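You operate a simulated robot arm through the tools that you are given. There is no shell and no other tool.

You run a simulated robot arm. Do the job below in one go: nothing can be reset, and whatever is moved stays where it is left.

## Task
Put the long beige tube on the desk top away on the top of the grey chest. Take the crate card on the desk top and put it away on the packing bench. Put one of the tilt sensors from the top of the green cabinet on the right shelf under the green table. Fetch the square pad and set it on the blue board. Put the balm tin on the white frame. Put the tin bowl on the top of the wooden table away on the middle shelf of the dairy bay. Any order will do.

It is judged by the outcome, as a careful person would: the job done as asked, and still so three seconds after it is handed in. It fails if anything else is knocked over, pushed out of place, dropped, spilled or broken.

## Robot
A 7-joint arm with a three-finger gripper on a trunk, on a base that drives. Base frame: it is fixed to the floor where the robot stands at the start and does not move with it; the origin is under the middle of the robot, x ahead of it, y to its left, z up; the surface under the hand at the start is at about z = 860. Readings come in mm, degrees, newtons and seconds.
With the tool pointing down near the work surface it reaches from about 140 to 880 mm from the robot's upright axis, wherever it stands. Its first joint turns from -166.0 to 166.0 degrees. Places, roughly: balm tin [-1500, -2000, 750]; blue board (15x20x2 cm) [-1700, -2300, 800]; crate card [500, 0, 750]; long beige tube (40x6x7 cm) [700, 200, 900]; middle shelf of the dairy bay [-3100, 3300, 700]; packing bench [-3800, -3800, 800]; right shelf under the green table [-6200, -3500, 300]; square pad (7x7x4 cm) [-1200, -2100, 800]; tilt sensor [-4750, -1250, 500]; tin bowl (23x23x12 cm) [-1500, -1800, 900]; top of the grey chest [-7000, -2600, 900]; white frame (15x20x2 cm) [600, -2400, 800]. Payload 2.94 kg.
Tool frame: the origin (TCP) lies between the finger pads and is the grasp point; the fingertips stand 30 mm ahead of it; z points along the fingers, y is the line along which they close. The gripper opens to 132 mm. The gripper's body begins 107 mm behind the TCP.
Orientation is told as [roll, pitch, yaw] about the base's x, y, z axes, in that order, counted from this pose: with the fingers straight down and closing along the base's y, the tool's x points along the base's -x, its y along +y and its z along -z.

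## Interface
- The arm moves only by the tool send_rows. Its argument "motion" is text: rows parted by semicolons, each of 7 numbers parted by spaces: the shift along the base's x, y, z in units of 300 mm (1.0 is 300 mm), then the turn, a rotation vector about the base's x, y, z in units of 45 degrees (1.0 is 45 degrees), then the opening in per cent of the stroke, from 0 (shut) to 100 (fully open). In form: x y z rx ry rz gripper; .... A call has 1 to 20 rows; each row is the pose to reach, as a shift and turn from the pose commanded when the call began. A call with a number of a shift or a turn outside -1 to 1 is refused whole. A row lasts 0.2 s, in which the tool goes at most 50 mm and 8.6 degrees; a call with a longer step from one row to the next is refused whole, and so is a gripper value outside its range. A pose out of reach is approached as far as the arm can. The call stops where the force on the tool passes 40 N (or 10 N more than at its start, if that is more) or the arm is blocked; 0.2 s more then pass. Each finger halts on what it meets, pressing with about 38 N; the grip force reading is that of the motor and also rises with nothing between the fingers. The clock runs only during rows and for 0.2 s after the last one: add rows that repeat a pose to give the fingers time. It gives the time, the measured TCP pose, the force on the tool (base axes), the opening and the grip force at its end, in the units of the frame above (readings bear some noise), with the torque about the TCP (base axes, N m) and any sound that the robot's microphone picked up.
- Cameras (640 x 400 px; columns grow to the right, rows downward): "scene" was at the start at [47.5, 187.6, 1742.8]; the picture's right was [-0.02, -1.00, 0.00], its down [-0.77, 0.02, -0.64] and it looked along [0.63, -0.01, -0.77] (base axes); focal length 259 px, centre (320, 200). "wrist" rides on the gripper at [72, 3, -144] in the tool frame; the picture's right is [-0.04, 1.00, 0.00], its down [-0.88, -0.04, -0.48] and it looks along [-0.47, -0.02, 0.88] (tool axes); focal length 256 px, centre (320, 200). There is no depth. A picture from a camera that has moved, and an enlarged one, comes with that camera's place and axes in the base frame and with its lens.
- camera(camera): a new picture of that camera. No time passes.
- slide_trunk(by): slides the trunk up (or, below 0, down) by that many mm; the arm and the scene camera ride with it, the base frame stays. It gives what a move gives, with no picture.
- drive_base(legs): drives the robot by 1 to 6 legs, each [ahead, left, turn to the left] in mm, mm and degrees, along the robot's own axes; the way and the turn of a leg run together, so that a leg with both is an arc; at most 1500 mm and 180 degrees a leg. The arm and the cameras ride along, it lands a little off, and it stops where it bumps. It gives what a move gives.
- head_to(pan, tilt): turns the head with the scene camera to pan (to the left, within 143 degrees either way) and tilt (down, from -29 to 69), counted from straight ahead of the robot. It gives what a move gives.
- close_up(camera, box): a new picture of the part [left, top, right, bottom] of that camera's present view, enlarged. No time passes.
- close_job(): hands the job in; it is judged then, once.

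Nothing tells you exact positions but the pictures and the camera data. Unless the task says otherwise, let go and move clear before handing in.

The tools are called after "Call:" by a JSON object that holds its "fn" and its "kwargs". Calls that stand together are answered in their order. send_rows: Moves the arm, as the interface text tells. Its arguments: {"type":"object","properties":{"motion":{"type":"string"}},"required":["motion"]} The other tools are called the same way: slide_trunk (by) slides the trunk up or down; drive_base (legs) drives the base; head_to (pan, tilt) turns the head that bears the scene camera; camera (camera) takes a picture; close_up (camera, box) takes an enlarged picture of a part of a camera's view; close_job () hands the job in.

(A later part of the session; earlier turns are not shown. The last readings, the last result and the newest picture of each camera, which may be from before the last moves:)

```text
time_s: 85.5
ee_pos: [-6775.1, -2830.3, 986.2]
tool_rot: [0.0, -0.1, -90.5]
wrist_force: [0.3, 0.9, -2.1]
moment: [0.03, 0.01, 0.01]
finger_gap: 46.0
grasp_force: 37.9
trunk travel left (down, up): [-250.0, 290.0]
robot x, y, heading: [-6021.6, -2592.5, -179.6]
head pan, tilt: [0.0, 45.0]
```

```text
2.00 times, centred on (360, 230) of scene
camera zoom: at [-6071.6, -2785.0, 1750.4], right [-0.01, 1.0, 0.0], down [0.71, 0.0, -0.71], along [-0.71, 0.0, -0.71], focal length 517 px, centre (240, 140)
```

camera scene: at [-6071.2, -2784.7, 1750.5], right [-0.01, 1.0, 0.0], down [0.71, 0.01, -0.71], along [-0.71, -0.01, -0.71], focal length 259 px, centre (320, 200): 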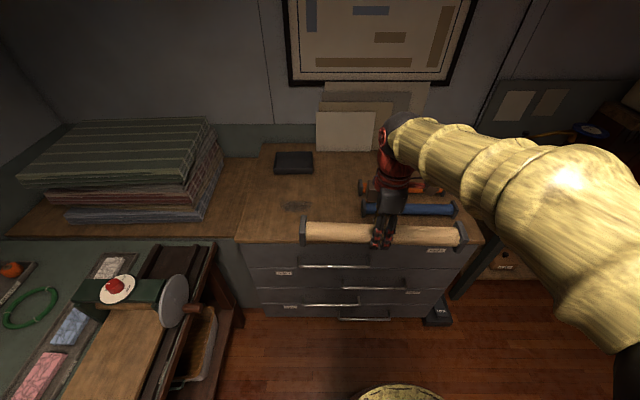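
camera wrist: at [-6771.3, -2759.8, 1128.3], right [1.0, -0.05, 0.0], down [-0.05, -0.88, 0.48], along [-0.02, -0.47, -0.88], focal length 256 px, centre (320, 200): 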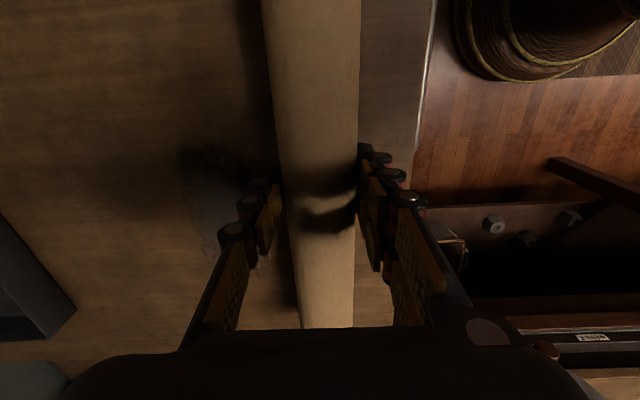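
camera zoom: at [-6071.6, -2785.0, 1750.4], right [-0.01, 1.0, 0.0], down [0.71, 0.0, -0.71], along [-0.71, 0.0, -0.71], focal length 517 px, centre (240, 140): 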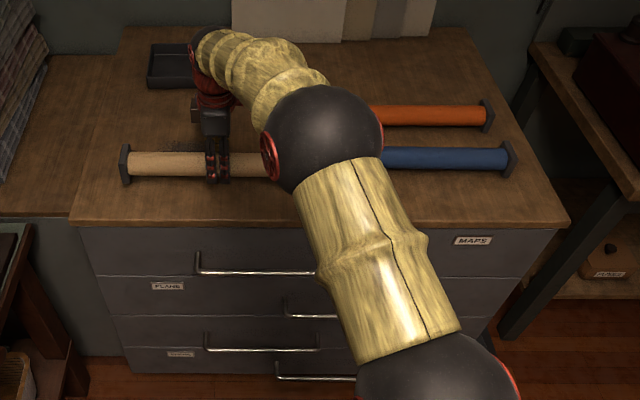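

The tube is in line beside the blue one with room on both sides. I'll lower on, step by step.

Call:
{"fn": "send_rows", "kwargs": {"motion": "0 0 -0.04 0 0 0 0; 0 0 -0.08 0 0 0 0; 0 0 -0.1 0 0 0 0; 0 0 -0.1 0 0 0 0"}}

Call:
{"fn": "close_up", "kwargs": {"camera": "scene", "box": [230, 170, 400, 260]}}

```text
time_s: 86.5
ee_pos: [-6774.4, -2829.1, 957.3]
tool_rot: [0.1, 0.0, -90.5]
wrist_force: [0.4, 0.1, -2.8]
moment: [-0.02, 0.01, 0.0]
finger_gap: 46.0
grasp_force: 37.9
trunk travel left (down, up): [-250.0, 290.0]
robot x, y, heading: [-6021.1, -2593.3, -179.8]
head pan, tilt: [0.0, 45.0]
```

```text
3.76 times, centred on (315, 215) of scene
camera zoom: at [-6071.6, -2784.9, 1750.4], right [-0.01, 1.0, 0.0], down [0.71, 0.0, -0.71], along [-0.71, 0.0, -0.71], focal length 974 px, centre (339, 144)
```

zoom: 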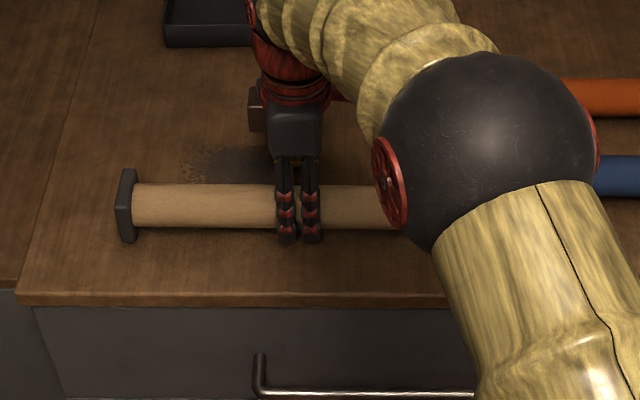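

Still a little above the surface. Lowering further.

Call:
{"fn": "send_rows", "kwargs": {"motion": "0 0 -0.03 0 0 0 0; 0 0 -0.05 0 0 0 0; 0 0 -0.05 0 0 0 0"}}

Call:
{"fn": "send_rows", "kwargs": {"motion": "0 0 -0.02 0 0 0 0; 0 0 -0.033 0 0 0 0; 0 0 -0.033 0 0 0 0"}}

Call:
{"fn": "close_up", "kwargs": {"camera": "scene", "box": [230, 170, 400, 260]}}

```text
time_s: 87.3
ee_pos: [-6775.4, -2830.4, 942.2]
tool_rot: [-0.3, 0.0, -90.5]
wrist_force: [0.3, 0.9, 5.3]
moment: [0.19, -0.28, -0.04]
finger_gap: 45.9
grasp_force: 38.3
trunk travel left (down, up): [-250.0, 290.0]
robot x, y, heading: [-6020.0, -2592.5, -179.5]
head pan, tilt: [0.0, 45.0]
```

```text
time_s: 88.1
ee_pos: [-6775.4, -2830.0, 934.5]
tool_rot: [-0.2, 0.1, -90.6]
wrist_force: [-2.9, -2.4, 21.9]
moment: [-0.07, -0.24, -0.03]
finger_gap: 46.2
grasp_force: 38.5
trunk travel left (down, up): [-250.0, 290.0]
robot x, y, heading: [-6021.8, -2592.7, -179.8]
head pan, tilt: [0.0, 45.0]
```

```text
3.76 times, centred on (315, 215) of scene
camera zoom: at [-6069.7, -2784.3, 1750.6], right [-0.01, 1.0, 0.0], down [0.71, 0.0, -0.71], along [-0.71, 0.0, -0.71], focal length 974 px, centre (339, 144)
```

zoom: 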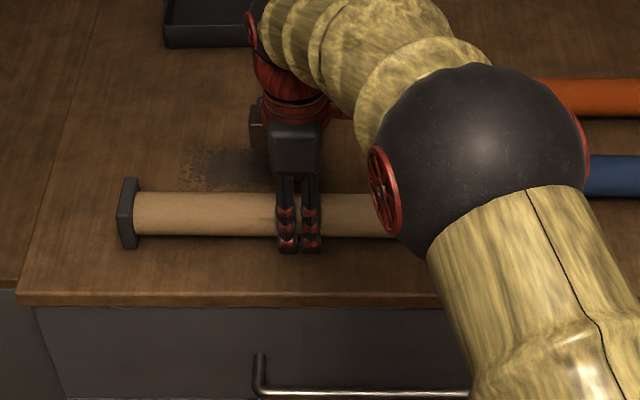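

The tube rests on the chest top (contact at about TCP z 942). I'll ease off slightly and open the fingers.

Call:
{"fn": "send_rows", "kwargs": {"motion": "0 0 0.013 0 0 0 0; 0 0 0.013 0 0 0 30; 0 0 0.013 0 0 0 40; 0 0 0.013 0 0 0 55; 0 0 0.013 0 0 0 65; 0 0 0.013 0 0 0 65; 0 0 0.013 0 0 0 65"}}

Call:
{"fn": "camera", "kwargs": {"camera": "wrist"}}

```text
time_s: 89.7
ee_pos: [-6775.6, -2829.7, 934.8]
tool_rot: [0.1, 0.0, -90.4]
wrist_force: [1.0, 0.9, 0.4]
moment: [0.03, 0.01, 0.01]
finger_gap: 85.7
grasp_force: 0.1
trunk travel left (down, up): [-250.0, 290.0]
robot x, y, heading: [-6020.4, -2594.5, -179.3]
head pan, tilt: [0.0, 45.0]
```

```text
taken
camera wrist: at [-6771.4, -2759.5, 1079.2], right [1.0, -0.05, 0.0], down [-0.05, -0.88, 0.48], along [-0.02, -0.47, -0.88], focal length 256 px, centre (320, 200)
```

wrist: 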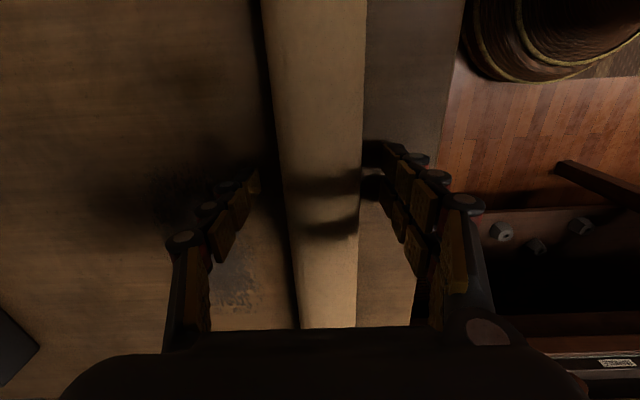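

Released; the tube lies still on the chest. I'll lift straight up and check.

Call:
{"fn": "send_rows", "kwargs": {"motion": "0 0 0.1 0 0 0 65; 0 0 0.25 0 0 0 65; 0 0 0.4 0 0 0 65; 0 0 0.55 0 0 0 65; 0 0 0.7 0 0 0 65; 0 0 0.85 0 0 0 65; 0 0 1.0 0 0 0 65"}}

Call:
{"fn": "camera", "kwargs": {"camera": "scene"}}

```text
time_s: 91.3
ee_pos: [-6776.2, -2830.9, 1237.6]
tool_rot: [0.2, 0.0, -90.5]
wrist_force: [0.2, 0.4, -0.4]
moment: [0.01, 0.03, -0.01]
finger_gap: 85.7
grasp_force: 0.1
trunk travel left (down, up): [-250.0, 290.0]
robot x, y, heading: [-6021.2, -2593.5, -179.5]
head pan, tilt: [0.0, 45.0]
```

```text
taken
camera scene: at [-6071.2, -2784.7, 1750.5], right [-0.01, 1.0, 0.0], down [0.71, 0.0, -0.71], along [-0.71, 0.0, -0.71], focal length 259 px, centre (320, 200)
```

scene: 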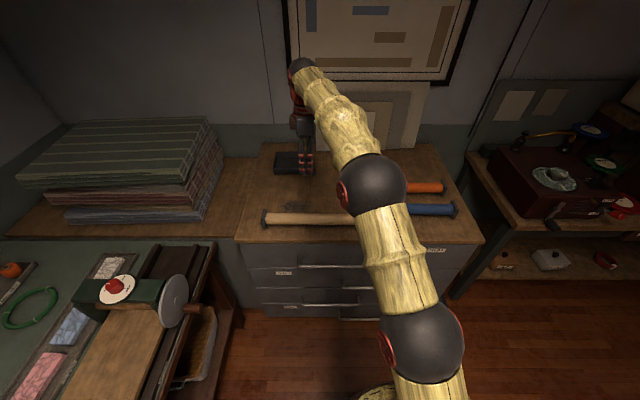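

The tube is placed. While here I'll draw the arm in and look at the green table's shelves to the left.

Call:
{"fn": "send_rows", "kwargs": {"motion": "0.12 0.07 0 0 0 0 65; 0.24 0.14 0 0 0 0 65; 0.36 0.21 0 0 0 0 65; 0.48 0.28 0 0 0 0 65; 0.6 0.35 0 0 0 0 65; 0.72 0.42 0 0 0 0 65; 0.84 0.49 0 0 0 0 65; 0.98 0.56 0 0 0 0 65"}}

Call:
{"fn": "head_to", "kwargs": {"pan": 90, "tilt": 40}}

Call:
{"fn": "camera", "kwargs": {"camera": "scene"}}

Call:
{"fn": "head_to", "kwargs": {"pan": 60, "tilt": 55}}

Call:
{"fn": "camera", "kwargs": {"camera": "scene"}}

Call:
{"fn": "head_to", "kwargs": {"pan": -135, "tilt": 35}}

Call:
{"fn": "camera", "kwargs": {"camera": "scene"}}

```text
time_s: 93.1
ee_pos: [-6480.6, -2664.2, 1234.8]
tool_rot: [0.0, 0.0, -90.6]
wrist_force: [0.0, 0.4, 0.5]
moment: [-0.01, 0.03, -0.02]
finger_gap: 85.9
grasp_force: 0.3
trunk travel left (down, up): [-250.0, 290.0]
robot x, y, heading: [-6020.1, -2594.6, -179.6]
head pan, tilt: [0.0, 45.0]
```

```text
time_s: 94.8
ee_pos: [-6482.9, -2664.2, 1233.8]
tool_rot: [0.1, 0.0, -90.5]
wrist_force: [-0.4, -0.1, 0.4]
moment: [0.03, 0.01, -0.01]
finger_gap: 86.0
grasp_force: 0.1
trunk travel left (down, up): [-250.0, 290.0]
robot x, y, heading: [-6022.3, -2597.0, -179.4]
head pan, tilt: [90.0, 40.0]
```

```text
taken
camera scene: at [-5989.2, -2869.1, 1757.7], right [-1.0, -0.01, 0.0], down [0.0, 0.64, -0.77], along [0.0, -0.77, -0.64], focal length 259 px, centre (320, 200)
```

scene: 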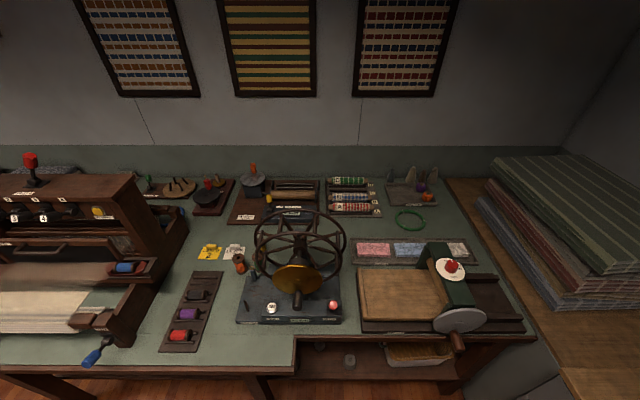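

```text
time_s: 95.7
ee_pos: [-6482.6, -2664.6, 1234.9]
tool_rot: [-0.1, 0.0, -90.5]
wrist_force: [0.2, -0.2, -0.1]
moment: [0.02, 0.01, -0.01]
finger_gap: 85.7
grasp_force: 0.0
trunk travel left (down, up): [-250.0, 290.0]
robot x, y, heading: [-6019.8, -2591.9, -179.8]
head pan, tilt: [60.0, 55.0]
```

```text
taken
camera scene: at [-6025.3, -2846.8, 1737.1], right [-0.87, 0.49, 0.0], down [0.4, 0.71, -0.57], along [-0.28, -0.5, -0.82], focal length 259 px, centre (320, 200)
```

scene: 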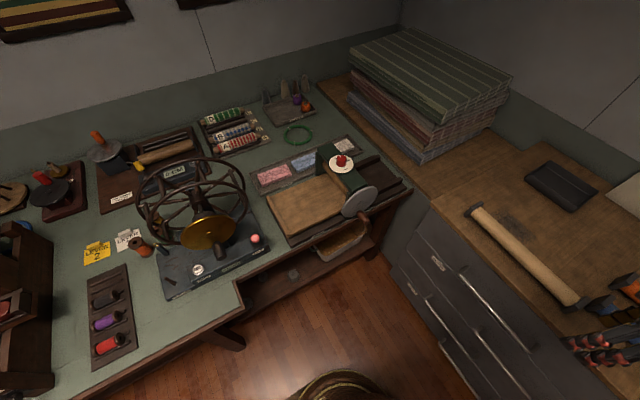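

```text
time_s: 98.6
ee_pos: [-6482.2, -2663.3, 1234.4]
tool_rot: [0.0, 0.0, -90.5]
wrist_force: [0.5, -0.6, 0.3]
moment: [-0.03, 0.02, 0.03]
finger_gap: 85.9
grasp_force: 0.2
trunk travel left (down, up): [-250.0, 290.0]
robot x, y, heading: [-6018.5, -2592.7, -179.6]
head pan, tilt: [-135.0, 35.0]
```

```text
taken
camera scene: at [-5927.9, -2721.4, 1765.3], right [0.71, -0.7, 0.0], down [-0.4, -0.41, -0.82], along [0.58, 0.58, -0.57], focal length 259 px, centre (320, 200)
```

scene: 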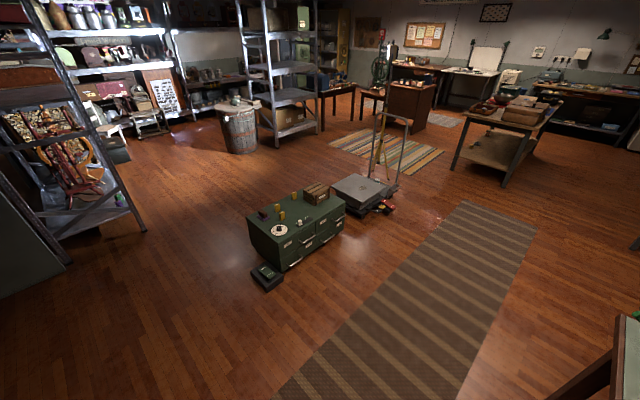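

I can see the green cabinet with small things on it. Zooming in on it.

Call:
{"fn": "close_up", "kwargs": {"camera": "scene", "box": [230, 160, 410, 300]}}

```text
2.86 times, centred on (320, 230) of scene
camera zoom: at [-5927.9, -2721.4, 1765.3], right [0.71, -0.7, 0.0], down [-0.4, -0.41, -0.82], along [0.58, 0.58, -0.57], focal length 739 px, centre (320, 114)
```

zoom: 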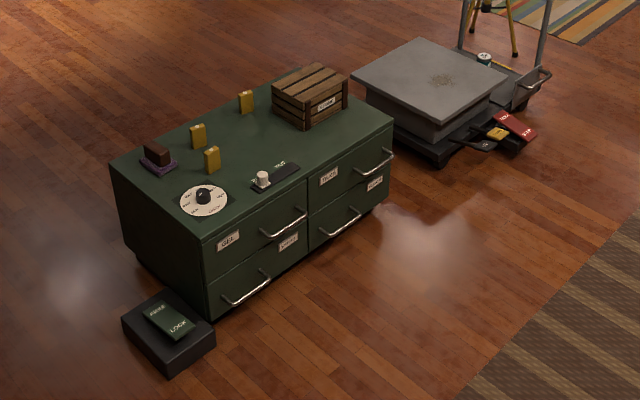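

The cabinet front faces −y with three small yellow items on top, probably the tilt sensors. I'll drive in front of it, facing +y, and inspect.

Call:
{"fn": "drive_base", "kwargs": {"legs": [[-500, 0, 0], [0, 0, -90], [300, -500, 0]]}}

Call:
{"fn": "head_to", "kwargs": {"pan": 0, "tilt": 48}}

Call:
{"fn": "camera", "kwargs": {"camera": "scene"}}

Call:
{"fn": "close_up", "kwargs": {"camera": "scene", "box": [200, 100, 460, 270]}}

```text
time_s: 108.3
ee_pos: [-5078.8, -1833.3, 1233.4]
tool_rot: [0.0, -0.1, 178.1]
wrist_force: [0.0, -0.6, 0.2]
moment: [-0.01, 0.04, -0.01]
finger_gap: 85.8
grasp_force: 0.1
trunk travel left (down, up): [-250.0, 290.0]
robot x, y, heading: [-5019.0, -2299.9, 88.9]
head pan, tilt: [-135.0, 35.0]
```

```text
time_s: 110.5
ee_pos: [-5081.7, -1834.5, 1233.5]
tool_rot: [-0.1, -0.1, 178.2]
wrist_force: [-0.8, 0.1, 0.2]
moment: [-0.01, 0.01, 0.0]
finger_gap: 85.7
grasp_force: 0.0
trunk travel left (down, up): [-250.0, 290.0]
robot x, y, heading: [-5018.1, -2299.6, 89.0]
head pan, tilt: [0.0, 48.0]
```

```text
taken
camera scene: at [-5209.2, -2244.7, 1746.3], right [1.0, -0.02, 0.0], down [-0.01, -0.74, -0.67], along [0.01, 0.67, -0.74], focal length 259 px, centre (320, 200)
```

scene: 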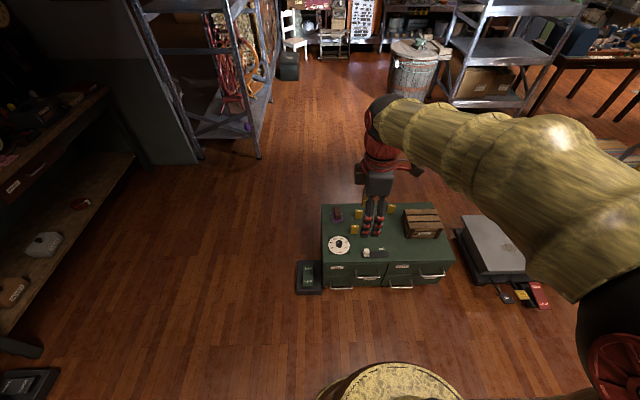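

```text
2.35 times, centred on (330, 185) of scene
camera zoom: at [-5209.2, -2244.7, 1746.3], right [1.0, -0.02, 0.0], down [-0.01, -0.74, -0.67], along [0.01, 0.67, -0.74], focal length 608 px, centre (296, 235)
```

zoom: 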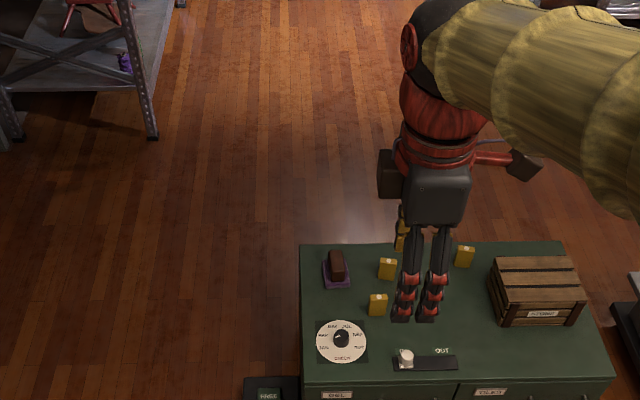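

The gripper hides part of the cabinet top; the wrist camera may show the sensors better.

Call:
{"fn": "camera", "kwargs": {"camera": "wrist"}}

Call:
{"fn": "close_up", "kwargs": {"camera": "scene", "box": [310, 190, 410, 290]}}

```text
taken
camera wrist: at [-5007.8, -1840.7, 1378.0], right [-0.08, -1.0, 0.0], down [-0.88, 0.07, 0.48], along [-0.47, 0.04, -0.88], focal length 256 px, centre (320, 200)
```

wrist: 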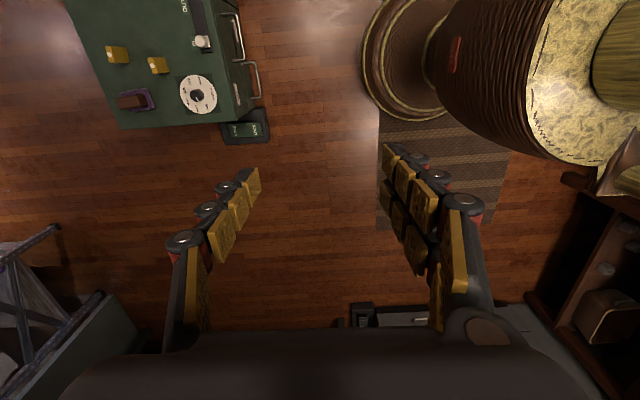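

```text
4.00 times, centred on (360, 240) of scene
camera zoom: at [-5209.2, -2244.7, 1746.3], right [1.0, -0.02, 0.0], down [-0.01, -0.74, -0.67], along [0.01, 0.67, -0.74], focal length 1034 px, centre (160, 40)
```

zoom: 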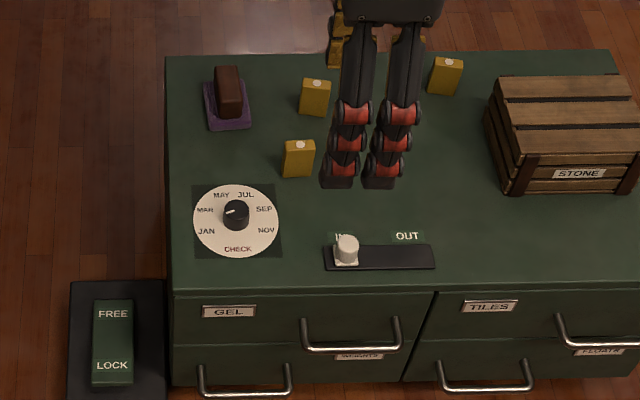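

The yellow boxes with white dots are the tilt sensors, standing upright. I want a near-horizontal grasp so one can stay upright all the way onto the low shelf; I'll lower the trunk first.

Call:
{"fn": "slide_trunk", "kwargs": {"by": -250}}

Call:
{"fn": "send_rows", "kwargs": {"motion": "0 0 0 0 0 -0.18 65; 0 0 0 0 0 -0.36 65; 0 0 0 0 0 -0.54 65; 0 0 0 0 0 -0.72 65; 0 0 0 0 0 -0.9 65; 0 0 0 0 0 -0.98 65"}}

Call:
{"fn": "send_rows", "kwargs": {"motion": "0 0 0 0 0 -0.18 65; 0 0 0 0 0 -0.36 65; 0 0 0 0 0 -0.54 65; 0 0 0 0 0 -0.72 65; 0 0 0 0 0 -0.9 65; 0 0 0 0 0 -1 65"}}

Call:
{"fn": "camera", "kwargs": {"camera": "wrist"}}

Call:
{"fn": "camera", "kwargs": {"camera": "scene"}}

```text
time_s: 113.1
ee_pos: [-5079.1, -1834.5, 986.0]
tool_rot: [0.0, -0.1, 178.1]
wrist_force: [-1.4, 0.0, 0.0]
moment: [0.05, -0.02, 0.03]
finger_gap: 86.0
grasp_force: 0.0
trunk travel left (down, up): [0.0, 540.0]
robot x, y, heading: [-5023.8, -2299.5, 89.0]
head pan, tilt: [0.0, 48.0]
```

```text
time_s: 114.5
ee_pos: [-5080.1, -1834.1, 984.7]
tool_rot: [0.0, 0.0, 133.8]
wrist_force: [-0.5, 0.0, -0.1]
moment: [0.02, -0.04, -0.01]
finger_gap: 86.3
grasp_force: 0.1
trunk travel left (down, up): [0.0, 540.0]
robot x, y, heading: [-5018.7, -2296.5, 88.8]
head pan, tilt: [0.0, 48.0]
```

```text
time_s: 115.9
ee_pos: [-5079.5, -1833.6, 984.5]
tool_rot: [0.0, 0.0, 88.9]
wrist_force: [-0.5, 0.6, 0.5]
moment: [-0.01, 0.0, 0.0]
finger_gap: 85.5
grasp_force: 0.0
trunk travel left (down, up): [0.0, 540.0]
robot x, y, heading: [-5022.1, -2298.2, 88.9]
head pan, tilt: [0.0, 48.0]
```

```text
taken
camera wrist: at [-5084.5, -1907.5, 1127.7], right [-1.0, 0.06, 0.0], down [0.06, 0.88, 0.48], along [0.03, 0.47, -0.88], focal length 256 px, centre (320, 200)
```

wrist: 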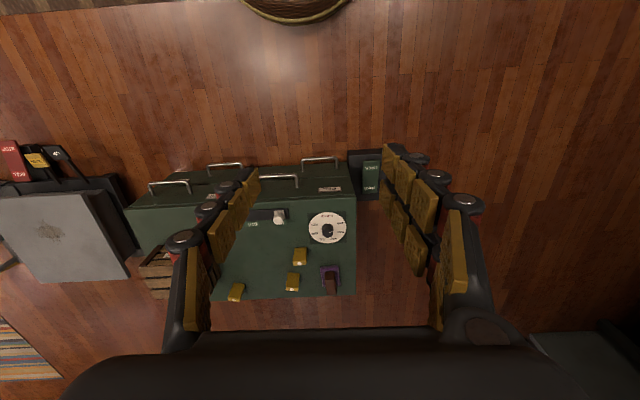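

```text
taken
camera scene: at [-5209.3, -2244.7, 1496.3], right [1.0, -0.02, 0.0], down [-0.01, -0.74, -0.67], along [0.01, 0.67, -0.74], focal length 259 px, centre (320, 200)
```

scene: 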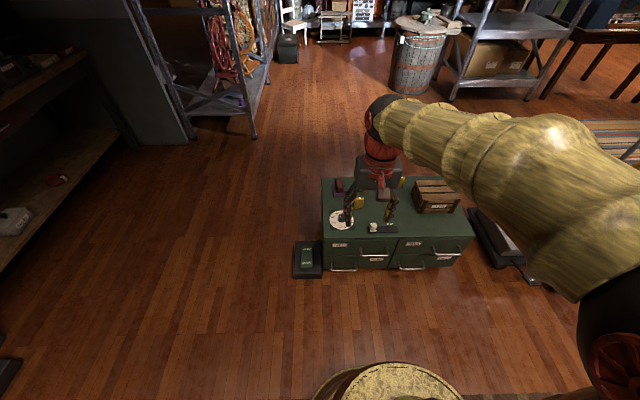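

Now I'll zoom in again after the trunk move to triangulate the heights.

Call:
{"fn": "close_up", "kwargs": {"camera": "scene", "box": [300, 165, 460, 265]}}

Call:
{"fn": "close_up", "kwargs": {"camera": "wrist", "box": [200, 180, 360, 310]}}

```text
4.00 times, centred on (380, 215) of scene
camera zoom: at [-5209.3, -2244.7, 1496.3], right [1.0, -0.02, 0.0], down [-0.01, -0.74, -0.67], along [0.01, 0.67, -0.74], focal length 1034 px, centre (80, 140)
```

zoom: 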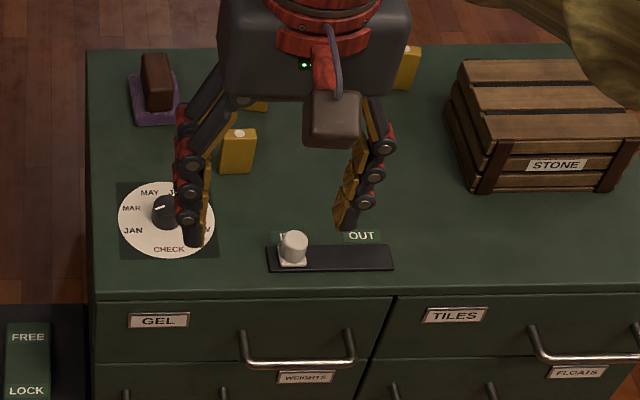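

```text
3.08 times, centred on (280, 245) of wrist
camera zoom: at [-5084.5, -1907.5, 1127.7], right [-1.0, 0.06, 0.0], down [0.06, 0.88, 0.48], along [0.03, 0.47, -0.88], focal length 788 px, centre (443, 62)
```

zoom: 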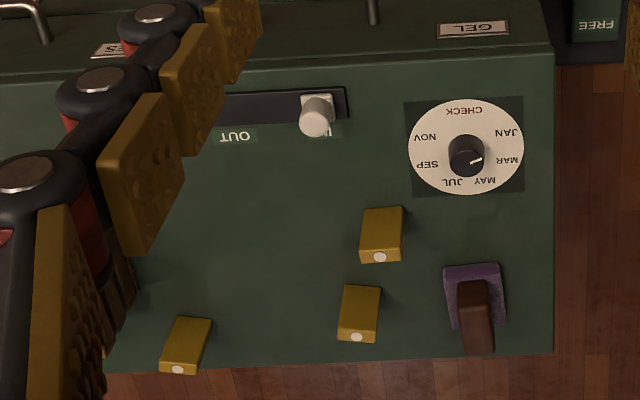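

Triangulating: cabinet top z≈405, nearest sensor about 45×18×70 mm at (−4977, −1323). I'll pitch the tool 45° forward here, then drive closer.

Call:
{"fn": "send_rows", "kwargs": {"motion": "0 0.05 -0.08 0.16 0 0 65; 0 0.1 -0.16 0.32 0 0 65; 0 0.16 -0.24 0.48 0 0 65; 0 0.22 -0.32 0.64 0 0 65; 0 0.28 -0.4 0.82 0 0 65; 0 0.33 -0.5 1 0 0 65; 0 0.33 -0.5 1 0 0 65"}}

Call:
{"fn": "camera", "kwargs": {"camera": "wrist"}}

Call:
{"fn": "camera", "kwargs": {"camera": "scene"}}

```text
time_s: 117.5
ee_pos: [-5080.8, -1736.0, 832.9]
tool_rot: [1.1, -45.1, 88.6]
wrist_force: [-0.2, 0.2, -1.1]
moment: [0.05, -0.03, -0.02]
finger_gap: 85.8
grasp_force: 0.1
trunk travel left (down, up): [0.0, 540.0]
robot x, y, heading: [-5018.5, -2298.7, 88.9]
head pan, tilt: [0.0, 48.0]
```

```text
taken
camera wrist: at [-5084.4, -1889.5, 883.1], right [-1.0, 0.04, 0.04], down [0.05, 0.28, 0.96], along [0.03, 0.96, -0.28], focal length 256 px, centre (320, 200)
```

wrist: 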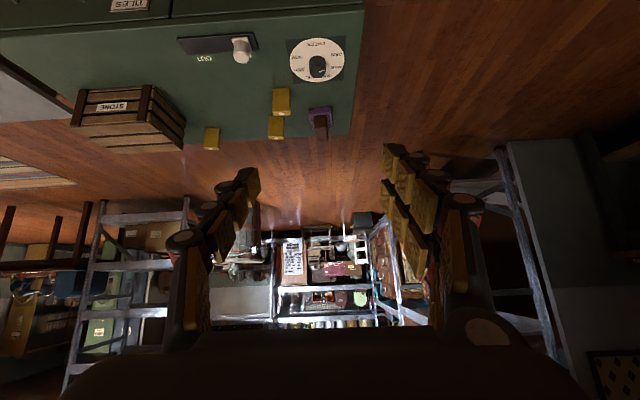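

```text
taken
camera scene: at [-5209.3, -2244.5, 1496.3], right [1.0, -0.02, 0.0], down [-0.01, -0.74, -0.67], along [0.01, 0.67, -0.74], focal length 259 px, centre (320, 200)
```

scene: 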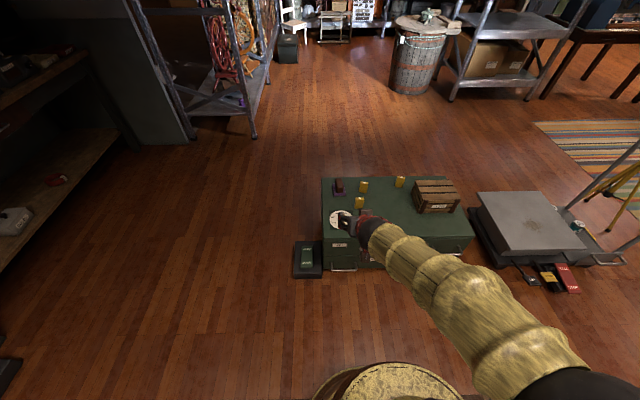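

The tool is pitched forward nicely. Now I'll drive nearer to the cabinet.

Call:
{"fn": "drive_base", "kwargs": {"legs": [[340, -80, 0]]}}

Call:
{"fn": "camera", "kwargs": {"camera": "wrist"}}

Call:
{"fn": "camera", "kwargs": {"camera": "scene"}}

```text
time_s: 119.8
ee_pos: [-4996.1, -1389.2, 832.3]
tool_rot: [1.1, -45.0, 88.7]
wrist_force: [0.0, 1.0, -0.4]
moment: [0.02, -0.02, 0.01]
finger_gap: 86.3
grasp_force: 0.1
trunk travel left (down, up): [0.0, 540.0]
robot x, y, heading: [-4935.7, -1949.5, 89.4]
head pan, tilt: [0.0, 48.0]
```

```text
taken
camera wrist: at [-4999.3, -1542.8, 882.9], right [-1.0, 0.04, 0.04], down [0.05, 0.28, 0.96], along [0.03, 0.96, -0.29], focal length 256 px, centre (320, 200)
```

wrist: 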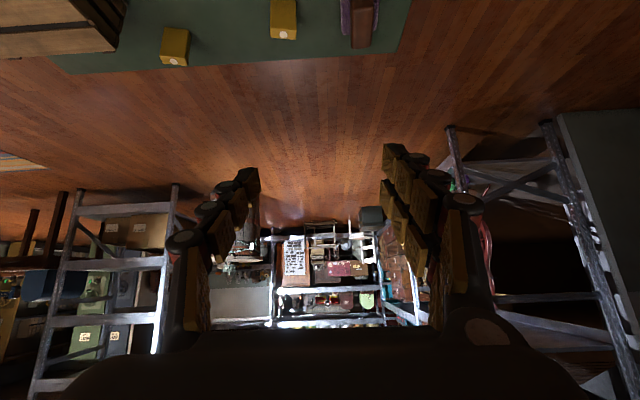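

```text
taken
camera scene: at [-5123.5, -1898.1, 1496.3], right [1.0, -0.02, 0.0], down [-0.01, -0.74, -0.67], along [0.01, 0.67, -0.74], focal length 259 px, centre (320, 200)
```

scene: 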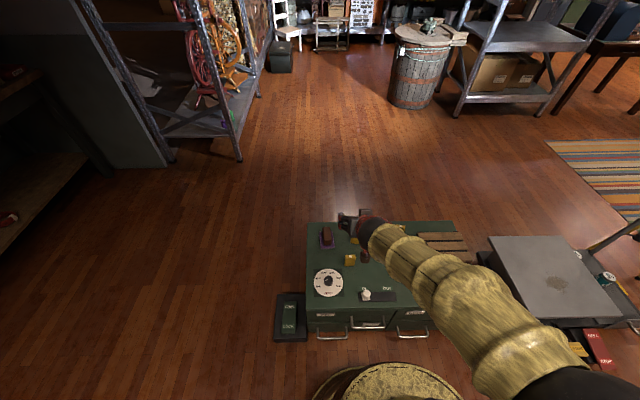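

I'll lower the pitched hand to a pre-grasp pose in front of and above the nearest sensor.

Call:
{"fn": "send_rows", "kwargs": {"motion": "0.01 -0.015 -0.14 0 0 0 65; 0.02 -0.03 -0.28 0 0 0 65; 0.03 -0.045 -0.42 0 0 0 65; 0.04 -0.06 -0.56 0 0 0 65; 0.05 -0.075 -0.7 0 0 0 65; 0.06 -0.09 -0.84 0 0 0 65; 0.063 -0.1 -0.957 0 0 0 65; 0.063 -0.1 -0.957 0 0 0 65"}}

Call:
{"fn": "camera", "kwargs": {"camera": "wrist"}}

Call:
{"fn": "camera", "kwargs": {"camera": "scene"}}

```text
time_s: 121.6
ee_pos: [-4980.5, -1412.0, 554.4]
tool_rot: [-1.9, -44.4, 90.6]
wrist_force: [-0.2, 0.6, 0.2]
moment: [-0.03, -0.02, 0.02]
finger_gap: 85.7
grasp_force: 0.1
out of reach, approached as far as the arm can: row 5, 6, 7, 8
trunk travel left (down, up): [0.0, 540.0]
robot x, y, heading: [-4936.6, -1948.8, 89.3]
head pan, tilt: [0.0, 48.0]
```

```text
taken
camera wrist: at [-4987.5, -1563.9, 606.4], right [-1.0, 0.04, 0.01], down [0.02, 0.3, 0.96], along [0.04, 0.95, -0.3], focal length 256 px, centre (320, 200)
```

wrist: 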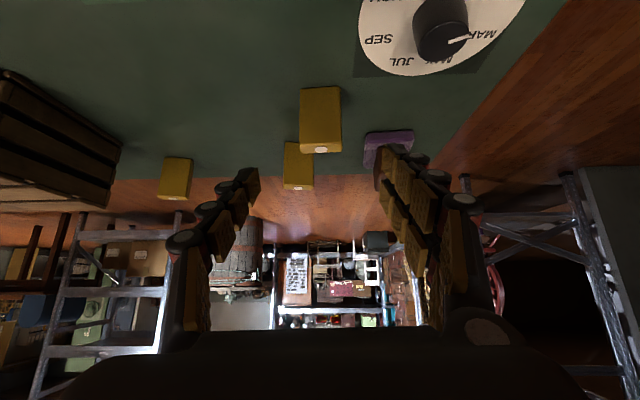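

```text
taken
camera scene: at [-5123.5, -1897.6, 1496.3], right [1.0, -0.02, 0.0], down [-0.01, -0.74, -0.67], along [0.01, 0.67, -0.74], focal length 259 px, centre (320, 200)
```

scene: 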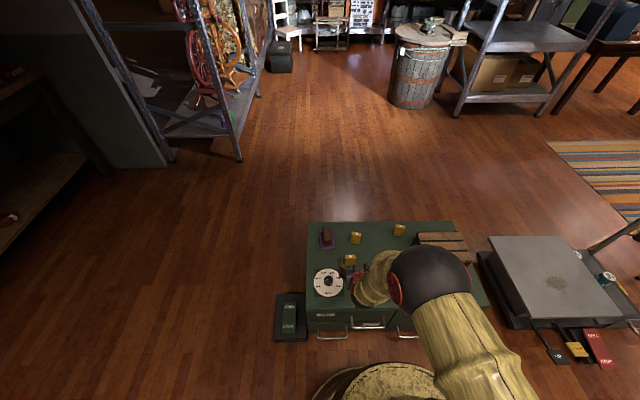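

The arm can't fold that low so close to the robot; backing off the base about 190 mm will give it a better posture.

Call:
{"fn": "drive_base", "kwargs": {"legs": [[-190, 0, 0]]}}

Call:
{"fn": "send_rows", "kwargs": {"motion": "0 0.14 0.02 0 0 0 65; 0 0.28 0.02 0 0 0 65; 0 0.42 0.02 0 0 0 65; 0 0.5 0.02 0 0 0 65; 0 0.5 0.02 0 0 0 65"}}

Call:
{"fn": "camera", "kwargs": {"camera": "wrist"}}

```text
time_s: 123.2
ee_pos: [-4983.4, -1604.5, 553.2]
tool_rot: [-1.9, -44.3, 90.4]
wrist_force: [0.3, 0.0, 0.1]
moment: [0.0, -0.01, 0.0]
finger_gap: 85.8
grasp_force: 0.0
trunk travel left (down, up): [0.0, 540.0]
robot x, y, heading: [-4938.3, -2138.9, 88.9]
head pan, tilt: [0.0, 48.0]
```

```text
time_s: 124.3
ee_pos: [-4983.5, -1455.4, 559.1]
tool_rot: [-1.9, -44.3, 90.4]
wrist_force: [-0.6, -0.3, 1.0]
moment: [-0.04, 0.0, 0.0]
finger_gap: 85.9
grasp_force: 0.1
trunk travel left (down, up): [0.0, 540.0]
robot x, y, heading: [-4938.3, -2144.0, 88.7]
head pan, tilt: [0.0, 48.0]
```

```text
taken
camera wrist: at [-4990.0, -1608.6, 610.5], right [-1.0, 0.05, 0.01], down [0.02, 0.3, 0.95], along [0.04, 0.95, -0.3], focal length 256 px, centre (320, 200)
```

wrist: 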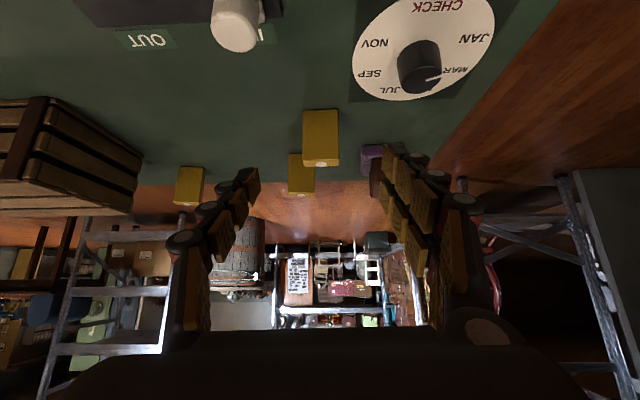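

Now the pose is reachable, and sensor A is centred between the fingers. I'll advance along the tool direction in two stages.

Call:
{"fn": "send_rows", "kwargs": {"motion": "0.005 0.08 -0.07 0 0 0 65; 0.01 0.16 -0.14 0 0 0 65; 0.014 0.24 -0.21 0 0 0 65; 0.014 0.24 -0.21 0 0 0 65"}}

Call:
{"fn": "camera", "kwargs": {"camera": "wrist"}}

```text
time_s: 125.3
ee_pos: [-4979.2, -1383.5, 495.4]
tool_rot: [-1.9, -44.3, 90.4]
wrist_force: [-0.3, 0.5, 0.0]
moment: [0.01, 0.0, 0.02]
finger_gap: 85.9
grasp_force: 0.0
trunk travel left (down, up): [0.0, 540.0]
robot x, y, heading: [-4936.5, -2142.4, 88.7]
head pan, tilt: [0.0, 48.0]
```

```text
taken
camera wrist: at [-4986.8, -1536.3, 548.6], right [-1.0, 0.05, 0.01], down [0.02, 0.3, 0.96], along [0.04, 0.95, -0.3], focal length 256 px, centre (320, 200)
```

wrist: 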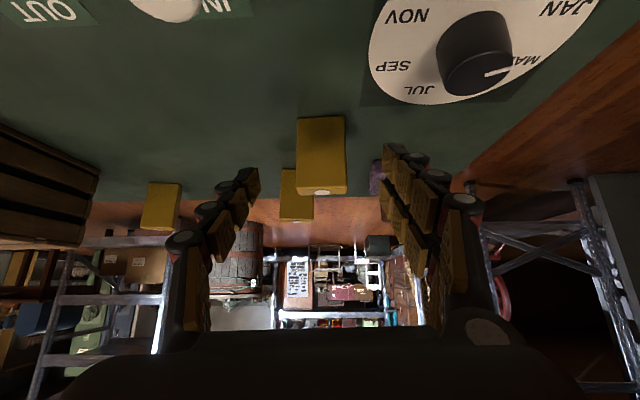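

Sensor is centred. Advancing the last stretch and closing gently.

Call:
{"fn": "send_rows", "kwargs": {"motion": "0 0.07 -0.06 0 0 0 65; 0 0.14 -0.12 0 0 0 65; 0 0.195 -0.167 0 0 0 65; 0 0.195 -0.167 0 0 0 65"}}

Call:
{"fn": "camera", "kwargs": {"camera": "wrist"}}

```text
time_s: 126.3
ee_pos: [-4979.4, -1324.0, 446.6]
tool_rot: [-2.0, -44.4, 90.4]
wrist_force: [-0.1, 0.2, -0.2]
moment: [0.0, 0.0, -0.02]
finger_gap: 85.9
grasp_force: 0.1
trunk travel left (down, up): [0.0, 540.0]
robot x, y, heading: [-4938.3, -2145.9, 88.8]
head pan, tilt: [0.0, 48.0]
```

```text
taken
camera wrist: at [-4987.0, -1476.5, 498.5], right [-1.0, 0.05, 0.01], down [0.02, 0.3, 0.96], along [0.04, 0.95, -0.3], focal length 256 px, centre (320, 200)
```

wrist: 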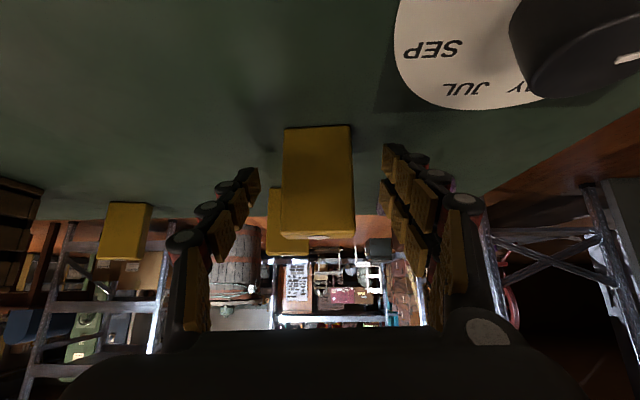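

The sensor stands between the pads. Closing now.

Call:
{"fn": "send_rows", "kwargs": {"motion": "0 0 0 0 0 0 45; 0 0 0 0 0 0 35; 0 0 0 0 0 0 25; 0 0 0 0 0 0 20; 0 0 0 0 0 0 20; 0 0 0 0 0 0 20"}}

Call:
{"fn": "camera", "kwargs": {"camera": "wrist"}}

```text
time_s: 127.8
ee_pos: [-4979.5, -1322.2, 446.9]
tool_rot: [-1.9, -44.4, 90.4]
wrist_force: [-0.6, -1.0, 1.9]
moment: [-0.01, 0.05, 0.02]
finger_gap: 45.3
grasp_force: 37.9
trunk travel left (down, up): [0.0, 540.0]
robot x, y, heading: [-4937.9, -2143.8, 89.0]
head pan, tilt: [0.0, 48.0]
```

```text
taken
camera wrist: at [-4987.0, -1476.6, 498.8], right [-1.0, 0.05, 0.01], down [0.02, 0.29, 0.96], along [0.04, 0.95, -0.3], focal length 256 px, centre (320, 200)
```

wrist: 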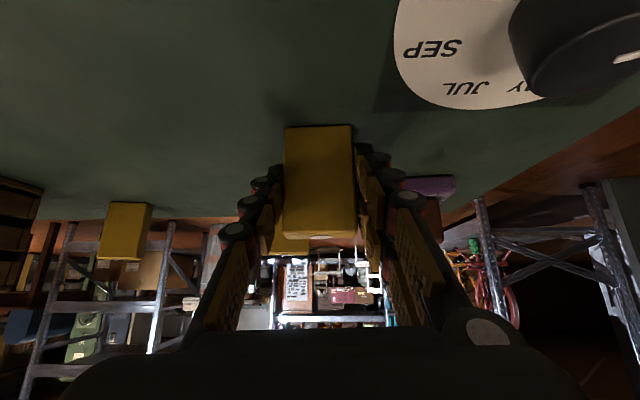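

Held at 45 mm. Lifting straight up, then drawing back.

Call:
{"fn": "send_rows", "kwargs": {"motion": "0 0 0.03 0 0 0 15; 0 0 0.1 0 0 0 15; 0 0 0.22 0 0 0 15; 0 0 0.36 0 0 0 15; 0 0 0.5 0 0 0 15; 0 -0.14 0.55 0 0 0 15; 0 -0.28 0.6 0 0 0 15; 0 -0.42 0.65 0 0 0 15; 0 -0.56 0.7 0 0 0 15; 0 -0.7 0.75 0 0 0 15; 0 -0.84 0.8 0 0 0 15; 0 -0.9 0.8 0 0 0 15"}}

Call:
{"fn": "camera", "kwargs": {"camera": "scene"}}

Call:
{"fn": "camera", "kwargs": {"camera": "wrist"}}

```text
time_s: 130.3
ee_pos: [-4979.4, -1595.3, 686.6]
tool_rot: [-1.9, -44.4, 90.4]
wrist_force: [0.5, -1.2, -0.5]
moment: [-0.05, -0.02, 0.0]
finger_gap: 44.9
grasp_force: 37.7
trunk travel left (down, up): [0.0, 540.0]
robot x, y, heading: [-4940.0, -2139.7, 88.7]
head pan, tilt: [0.0, 48.0]
```

```text
taken
camera scene: at [-5126.8, -2091.2, 1496.3], right [1.0, -0.02, 0.0], down [-0.01, -0.74, -0.67], along [0.01, 0.67, -0.74], focal length 259 px, centre (320, 200)
```

scene: 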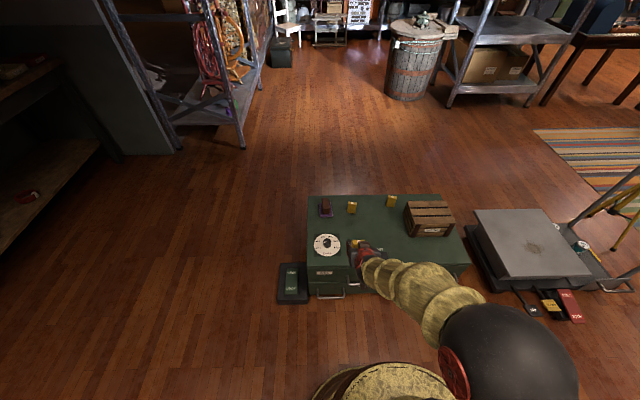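

```text
taken
camera wrist: at [-4986.0, -1748.6, 738.2], right [-1.0, 0.05, 0.01], down [0.02, 0.29, 0.96], along [0.04, 0.95, -0.3], focal length 256 px, centre (320, 200)
```

wrist: 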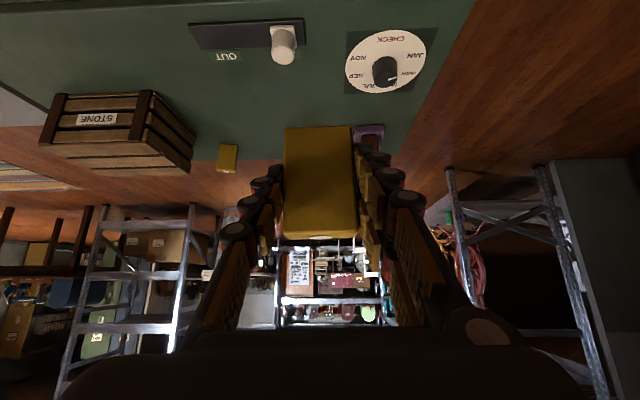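

The sensor is held upright. I'll back off, turn to face the green table and strafe in front of its right half.

Call:
{"fn": "drive_base", "kwargs": {"legs": [[-250, 0, 0], [0, 400, 0], [0, 0, -178.8], [0, -800, 0]]}}

Call:
{"fn": "head_to", "kwargs": {"pan": 0, "tilt": 45}}

Call:
{"fn": "camera", "kwargs": {"camera": "scene"}}

Call:
{"fn": "camera", "kwargs": {"camera": "wrist"}}

```text
time_s: 145.3
ee_pos: [-6073.2, -2962.0, 686.8]
tool_rot: [-1.9, -44.3, -86.7]
wrist_force: [-0.3, 0.5, -1.4]
moment: [0.01, -0.01, 0.0]
finger_gap: 44.9
grasp_force: 38.1
trunk travel left (down, up): [0.0, 540.0]
robot x, y, heading: [-6138.6, -2413.0, -88.2]
head pan, tilt: [0.0, 48.0]
```

```text
time_s: 146.0
ee_pos: [-6073.3, -2963.0, 685.5]
tool_rot: [-1.9, -44.3, -86.8]
wrist_force: [-1.0, -0.3, -1.2]
moment: [0.0, 0.03, -0.01]
finger_gap: 44.8
grasp_force: 38.2
trunk travel left (down, up): [0.0, 540.0]
robot x, y, heading: [-6140.9, -2413.5, -87.9]
head pan, tilt: [0.0, 45.0]
```

```text
taken
camera scene: at [-5948.6, -2464.0, 1500.5], right [-1.0, -0.03, 0.0], down [-0.02, 0.71, -0.71], along [0.02, -0.71, -0.71], focal length 259 px, centre (320, 200)
```

scene: 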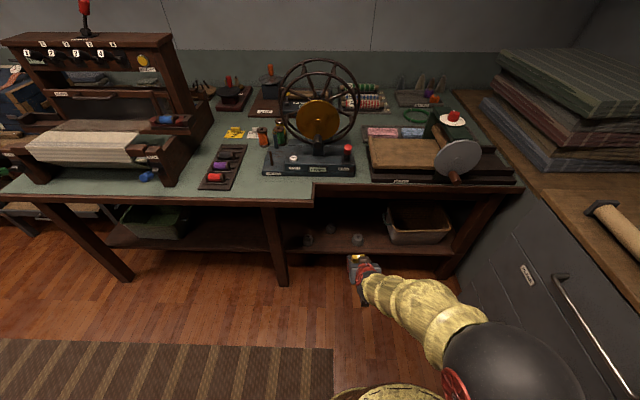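

```text
taken
camera wrist: at [-6073.3, -2811.7, 738.0], right [1.0, 0.0, 0.01], down [-0.01, -0.3, 0.96], along [0.0, -0.96, -0.3], focal length 256 px, centre (320, 200)
```

wrist: 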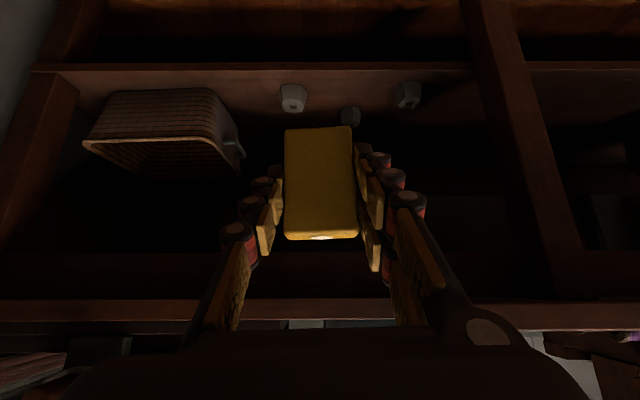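

I can see the right bay: a shelf with a basket and three grey weights. I'll zoom in to measure the shelf.

Call:
{"fn": "close_up", "kwargs": {"camera": "scene", "box": [250, 170, 490, 300]}}

Call:
{"fn": "close_up", "kwargs": {"camera": "wrist", "box": [20, 0, 600, 200]}}

```text
2.67 times, centred on (370, 235) of scene
camera zoom: at [-5948.6, -2464.0, 1500.5], right [-1.0, -0.03, 0.0], down [-0.02, 0.71, -0.71], along [0.02, -0.71, -0.71], focal length 690 px, centre (187, 107)
```

zoom: 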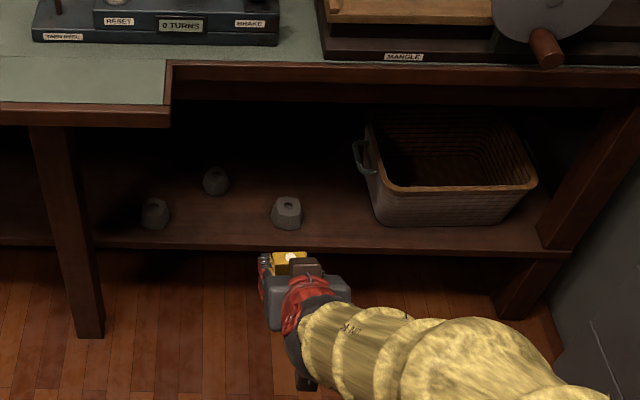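

```text
1.10 times, centred on (310, 100) of wrist
camera zoom: at [-6073.3, -2811.7, 738.0], right [1.0, 0.0, 0.01], down [-0.01, -0.3, 0.96], along [0.0, -0.96, -0.3], focal length 282 px, centre (331, 310)
```

zoom: 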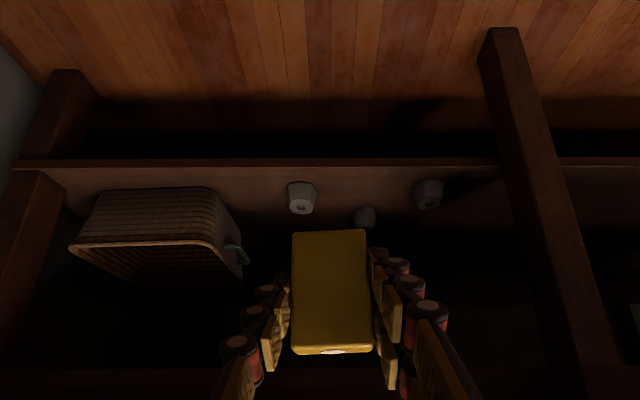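

Measured: shelf top z≈275–285, front edge y≈−3294, weights at x≈−6130, −5975, −5850, basket beyond −6310. I'll put the sensor at about (−6030, −3335); driving 150 mm closer first.

Call:
{"fn": "drive_base", "kwargs": {"legs": [[150, 0, 0]]}}

Call:
{"fn": "camera", "kwargs": {"camera": "wrist"}}

Call:
{"fn": "close_up", "kwargs": {"camera": "scene", "box": [250, 190, 490, 340]}}

```text
time_s: 147.4
ee_pos: [-6068.1, -3113.6, 687.0]
tool_rot: [-1.9, -44.3, -86.8]
wrist_force: [-0.1, 0.7, -0.6]
moment: [-0.02, -0.01, -0.02]
finger_gap: 44.8
grasp_force: 38.3
trunk travel left (down, up): [0.0, 540.0]
robot x, y, heading: [-6138.5, -2566.2, -88.4]
head pan, tilt: [0.0, 45.0]
```

```text
taken
camera wrist: at [-6068.5, -2962.5, 738.2], right [1.0, 0.0, 0.01], down [0.0, -0.3, 0.96], along [0.0, -0.96, -0.3], focal length 256 px, centre (320, 200)
```

wrist: 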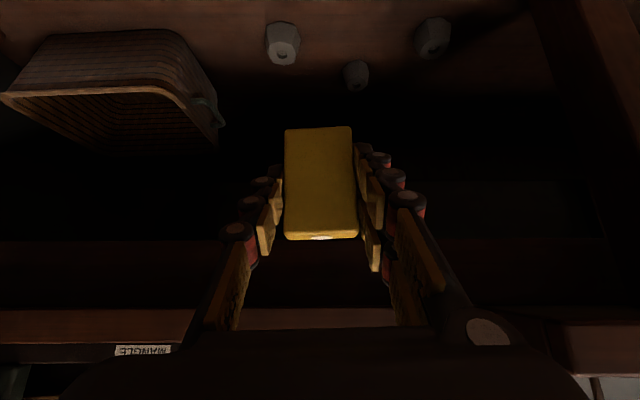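

```text
2.67 times, centred on (370, 265) of scene
camera zoom: at [-5944.0, -2614.5, 1500.5], right [-1.0, -0.03, 0.0], down [-0.02, 0.71, -0.71], along [0.02, -0.71, -0.71], focal length 690 px, centre (187, 27)
```

zoom: 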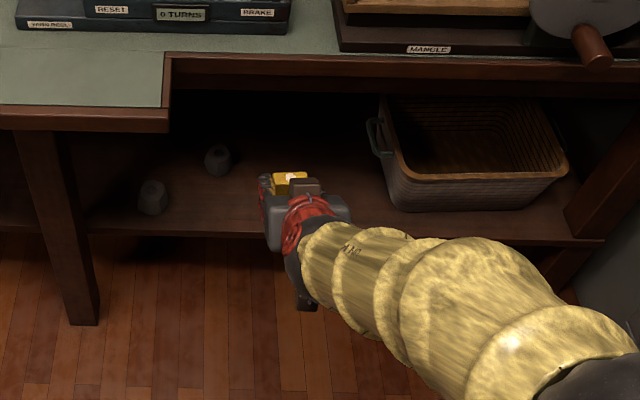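

Weights are re-measured at (−6137, −3322), (−5987, −3418), (−5863, −3320). I'll move in and down to just above the shelf at (−6040, −3330).

Call:
{"fn": "send_rows", "kwargs": {"motion": "0.01 -0.08 -0.106 0 0 0 15; 0.02 -0.16 -0.213 0 0 0 15; 0.031 -0.24 -0.319 0 0 0 15; 0.041 -0.32 -0.425 0 0 0 15; 0.052 -0.4 -0.532 0 0 0 15; 0.062 -0.48 -0.638 0 0 0 15; 0.072 -0.56 -0.744 0 0 0 15; 0.083 -0.64 -0.85 0 0 0 15; 0.093 -0.721 -0.957 0 0 0 15; 0.093 -0.721 -0.957 0 0 0 15"}}

Call:
{"fn": "camera", "kwargs": {"camera": "wrist"}}

Call:
{"fn": "close_up", "kwargs": {"camera": "scene", "box": [250, 190, 490, 340]}}

```text
time_s: 149.6
ee_pos: [-6041.3, -3328.3, 398.3]
tool_rot: [-2.0, -44.3, -86.8]
wrist_force: [0.3, -0.5, -0.1]
moment: [-0.04, 0.0, 0.03]
finger_gap: 44.9
grasp_force: 37.9
trunk travel left (down, up): [0.0, 540.0]
robot x, y, heading: [-6133.4, -2568.4, -88.3]
head pan, tilt: [0.0, 45.0]
```

```text
taken
camera wrist: at [-6043.2, -3177.6, 449.2], right [1.0, 0.0, 0.01], down [-0.01, -0.3, 0.95], along [0.0, -0.95, -0.3], focal length 256 px, centre (320, 200)
```

wrist: 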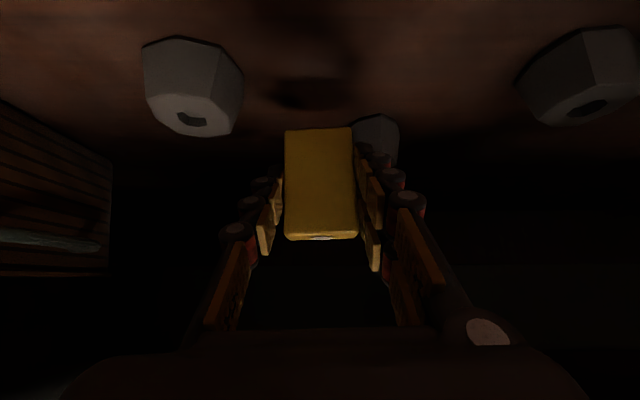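

```text
2.67 times, centred on (370, 265) of scene
camera zoom: at [-5943.9, -2615.2, 1500.5], right [-1.0, -0.03, 0.0], down [-0.02, 0.71, -0.71], along [0.02, -0.71, -0.71], focal length 690 px, centre (187, 27)
```

zoom: 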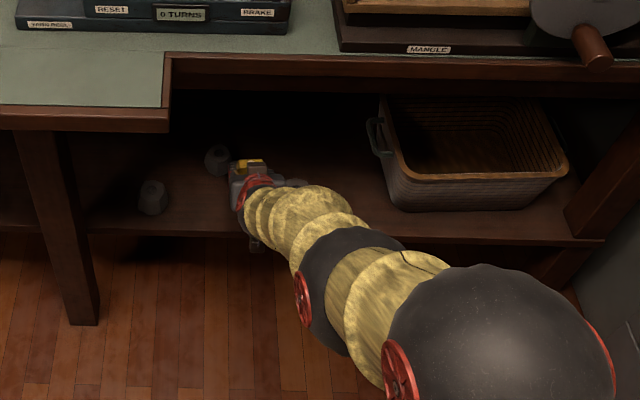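

Clear of the weights. Lowering in steps until contact.

Call:
{"fn": "send_rows", "kwargs": {"motion": "0 0 -0.08 0 0 0 15; 0 0 -0.16 0 0 0 15; 0 0 -0.2 0 0 0 15; 0 0 -0.2 0 0 0 15"}}

Call:
{"fn": "camera", "kwargs": {"camera": "wrist"}}

```text
time_s: 150.6
ee_pos: [-6041.2, -3331.4, 342.1]
tool_rot: [-2.0, -44.6, -86.7]
wrist_force: [-0.4, -1.3, 11.9]
moment: [-0.1, -0.26, -0.01]
finger_gap: 44.7
grasp_force: 38.5
trunk travel left (down, up): [0.0, 540.0]
robot x, y, heading: [-6141.5, -2570.3, -88.2]
head pan, tilt: [0.0, 45.0]
```

```text
taken
camera wrist: at [-6041.1, -3179.4, 393.0], right [1.0, 0.0, 0.01], down [-0.01, -0.29, 0.96], along [0.0, -0.96, -0.29], focal length 256 px, centre (320, 200)
```

wrist: 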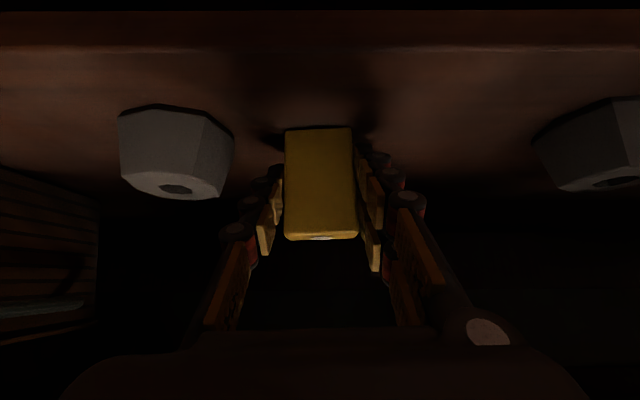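

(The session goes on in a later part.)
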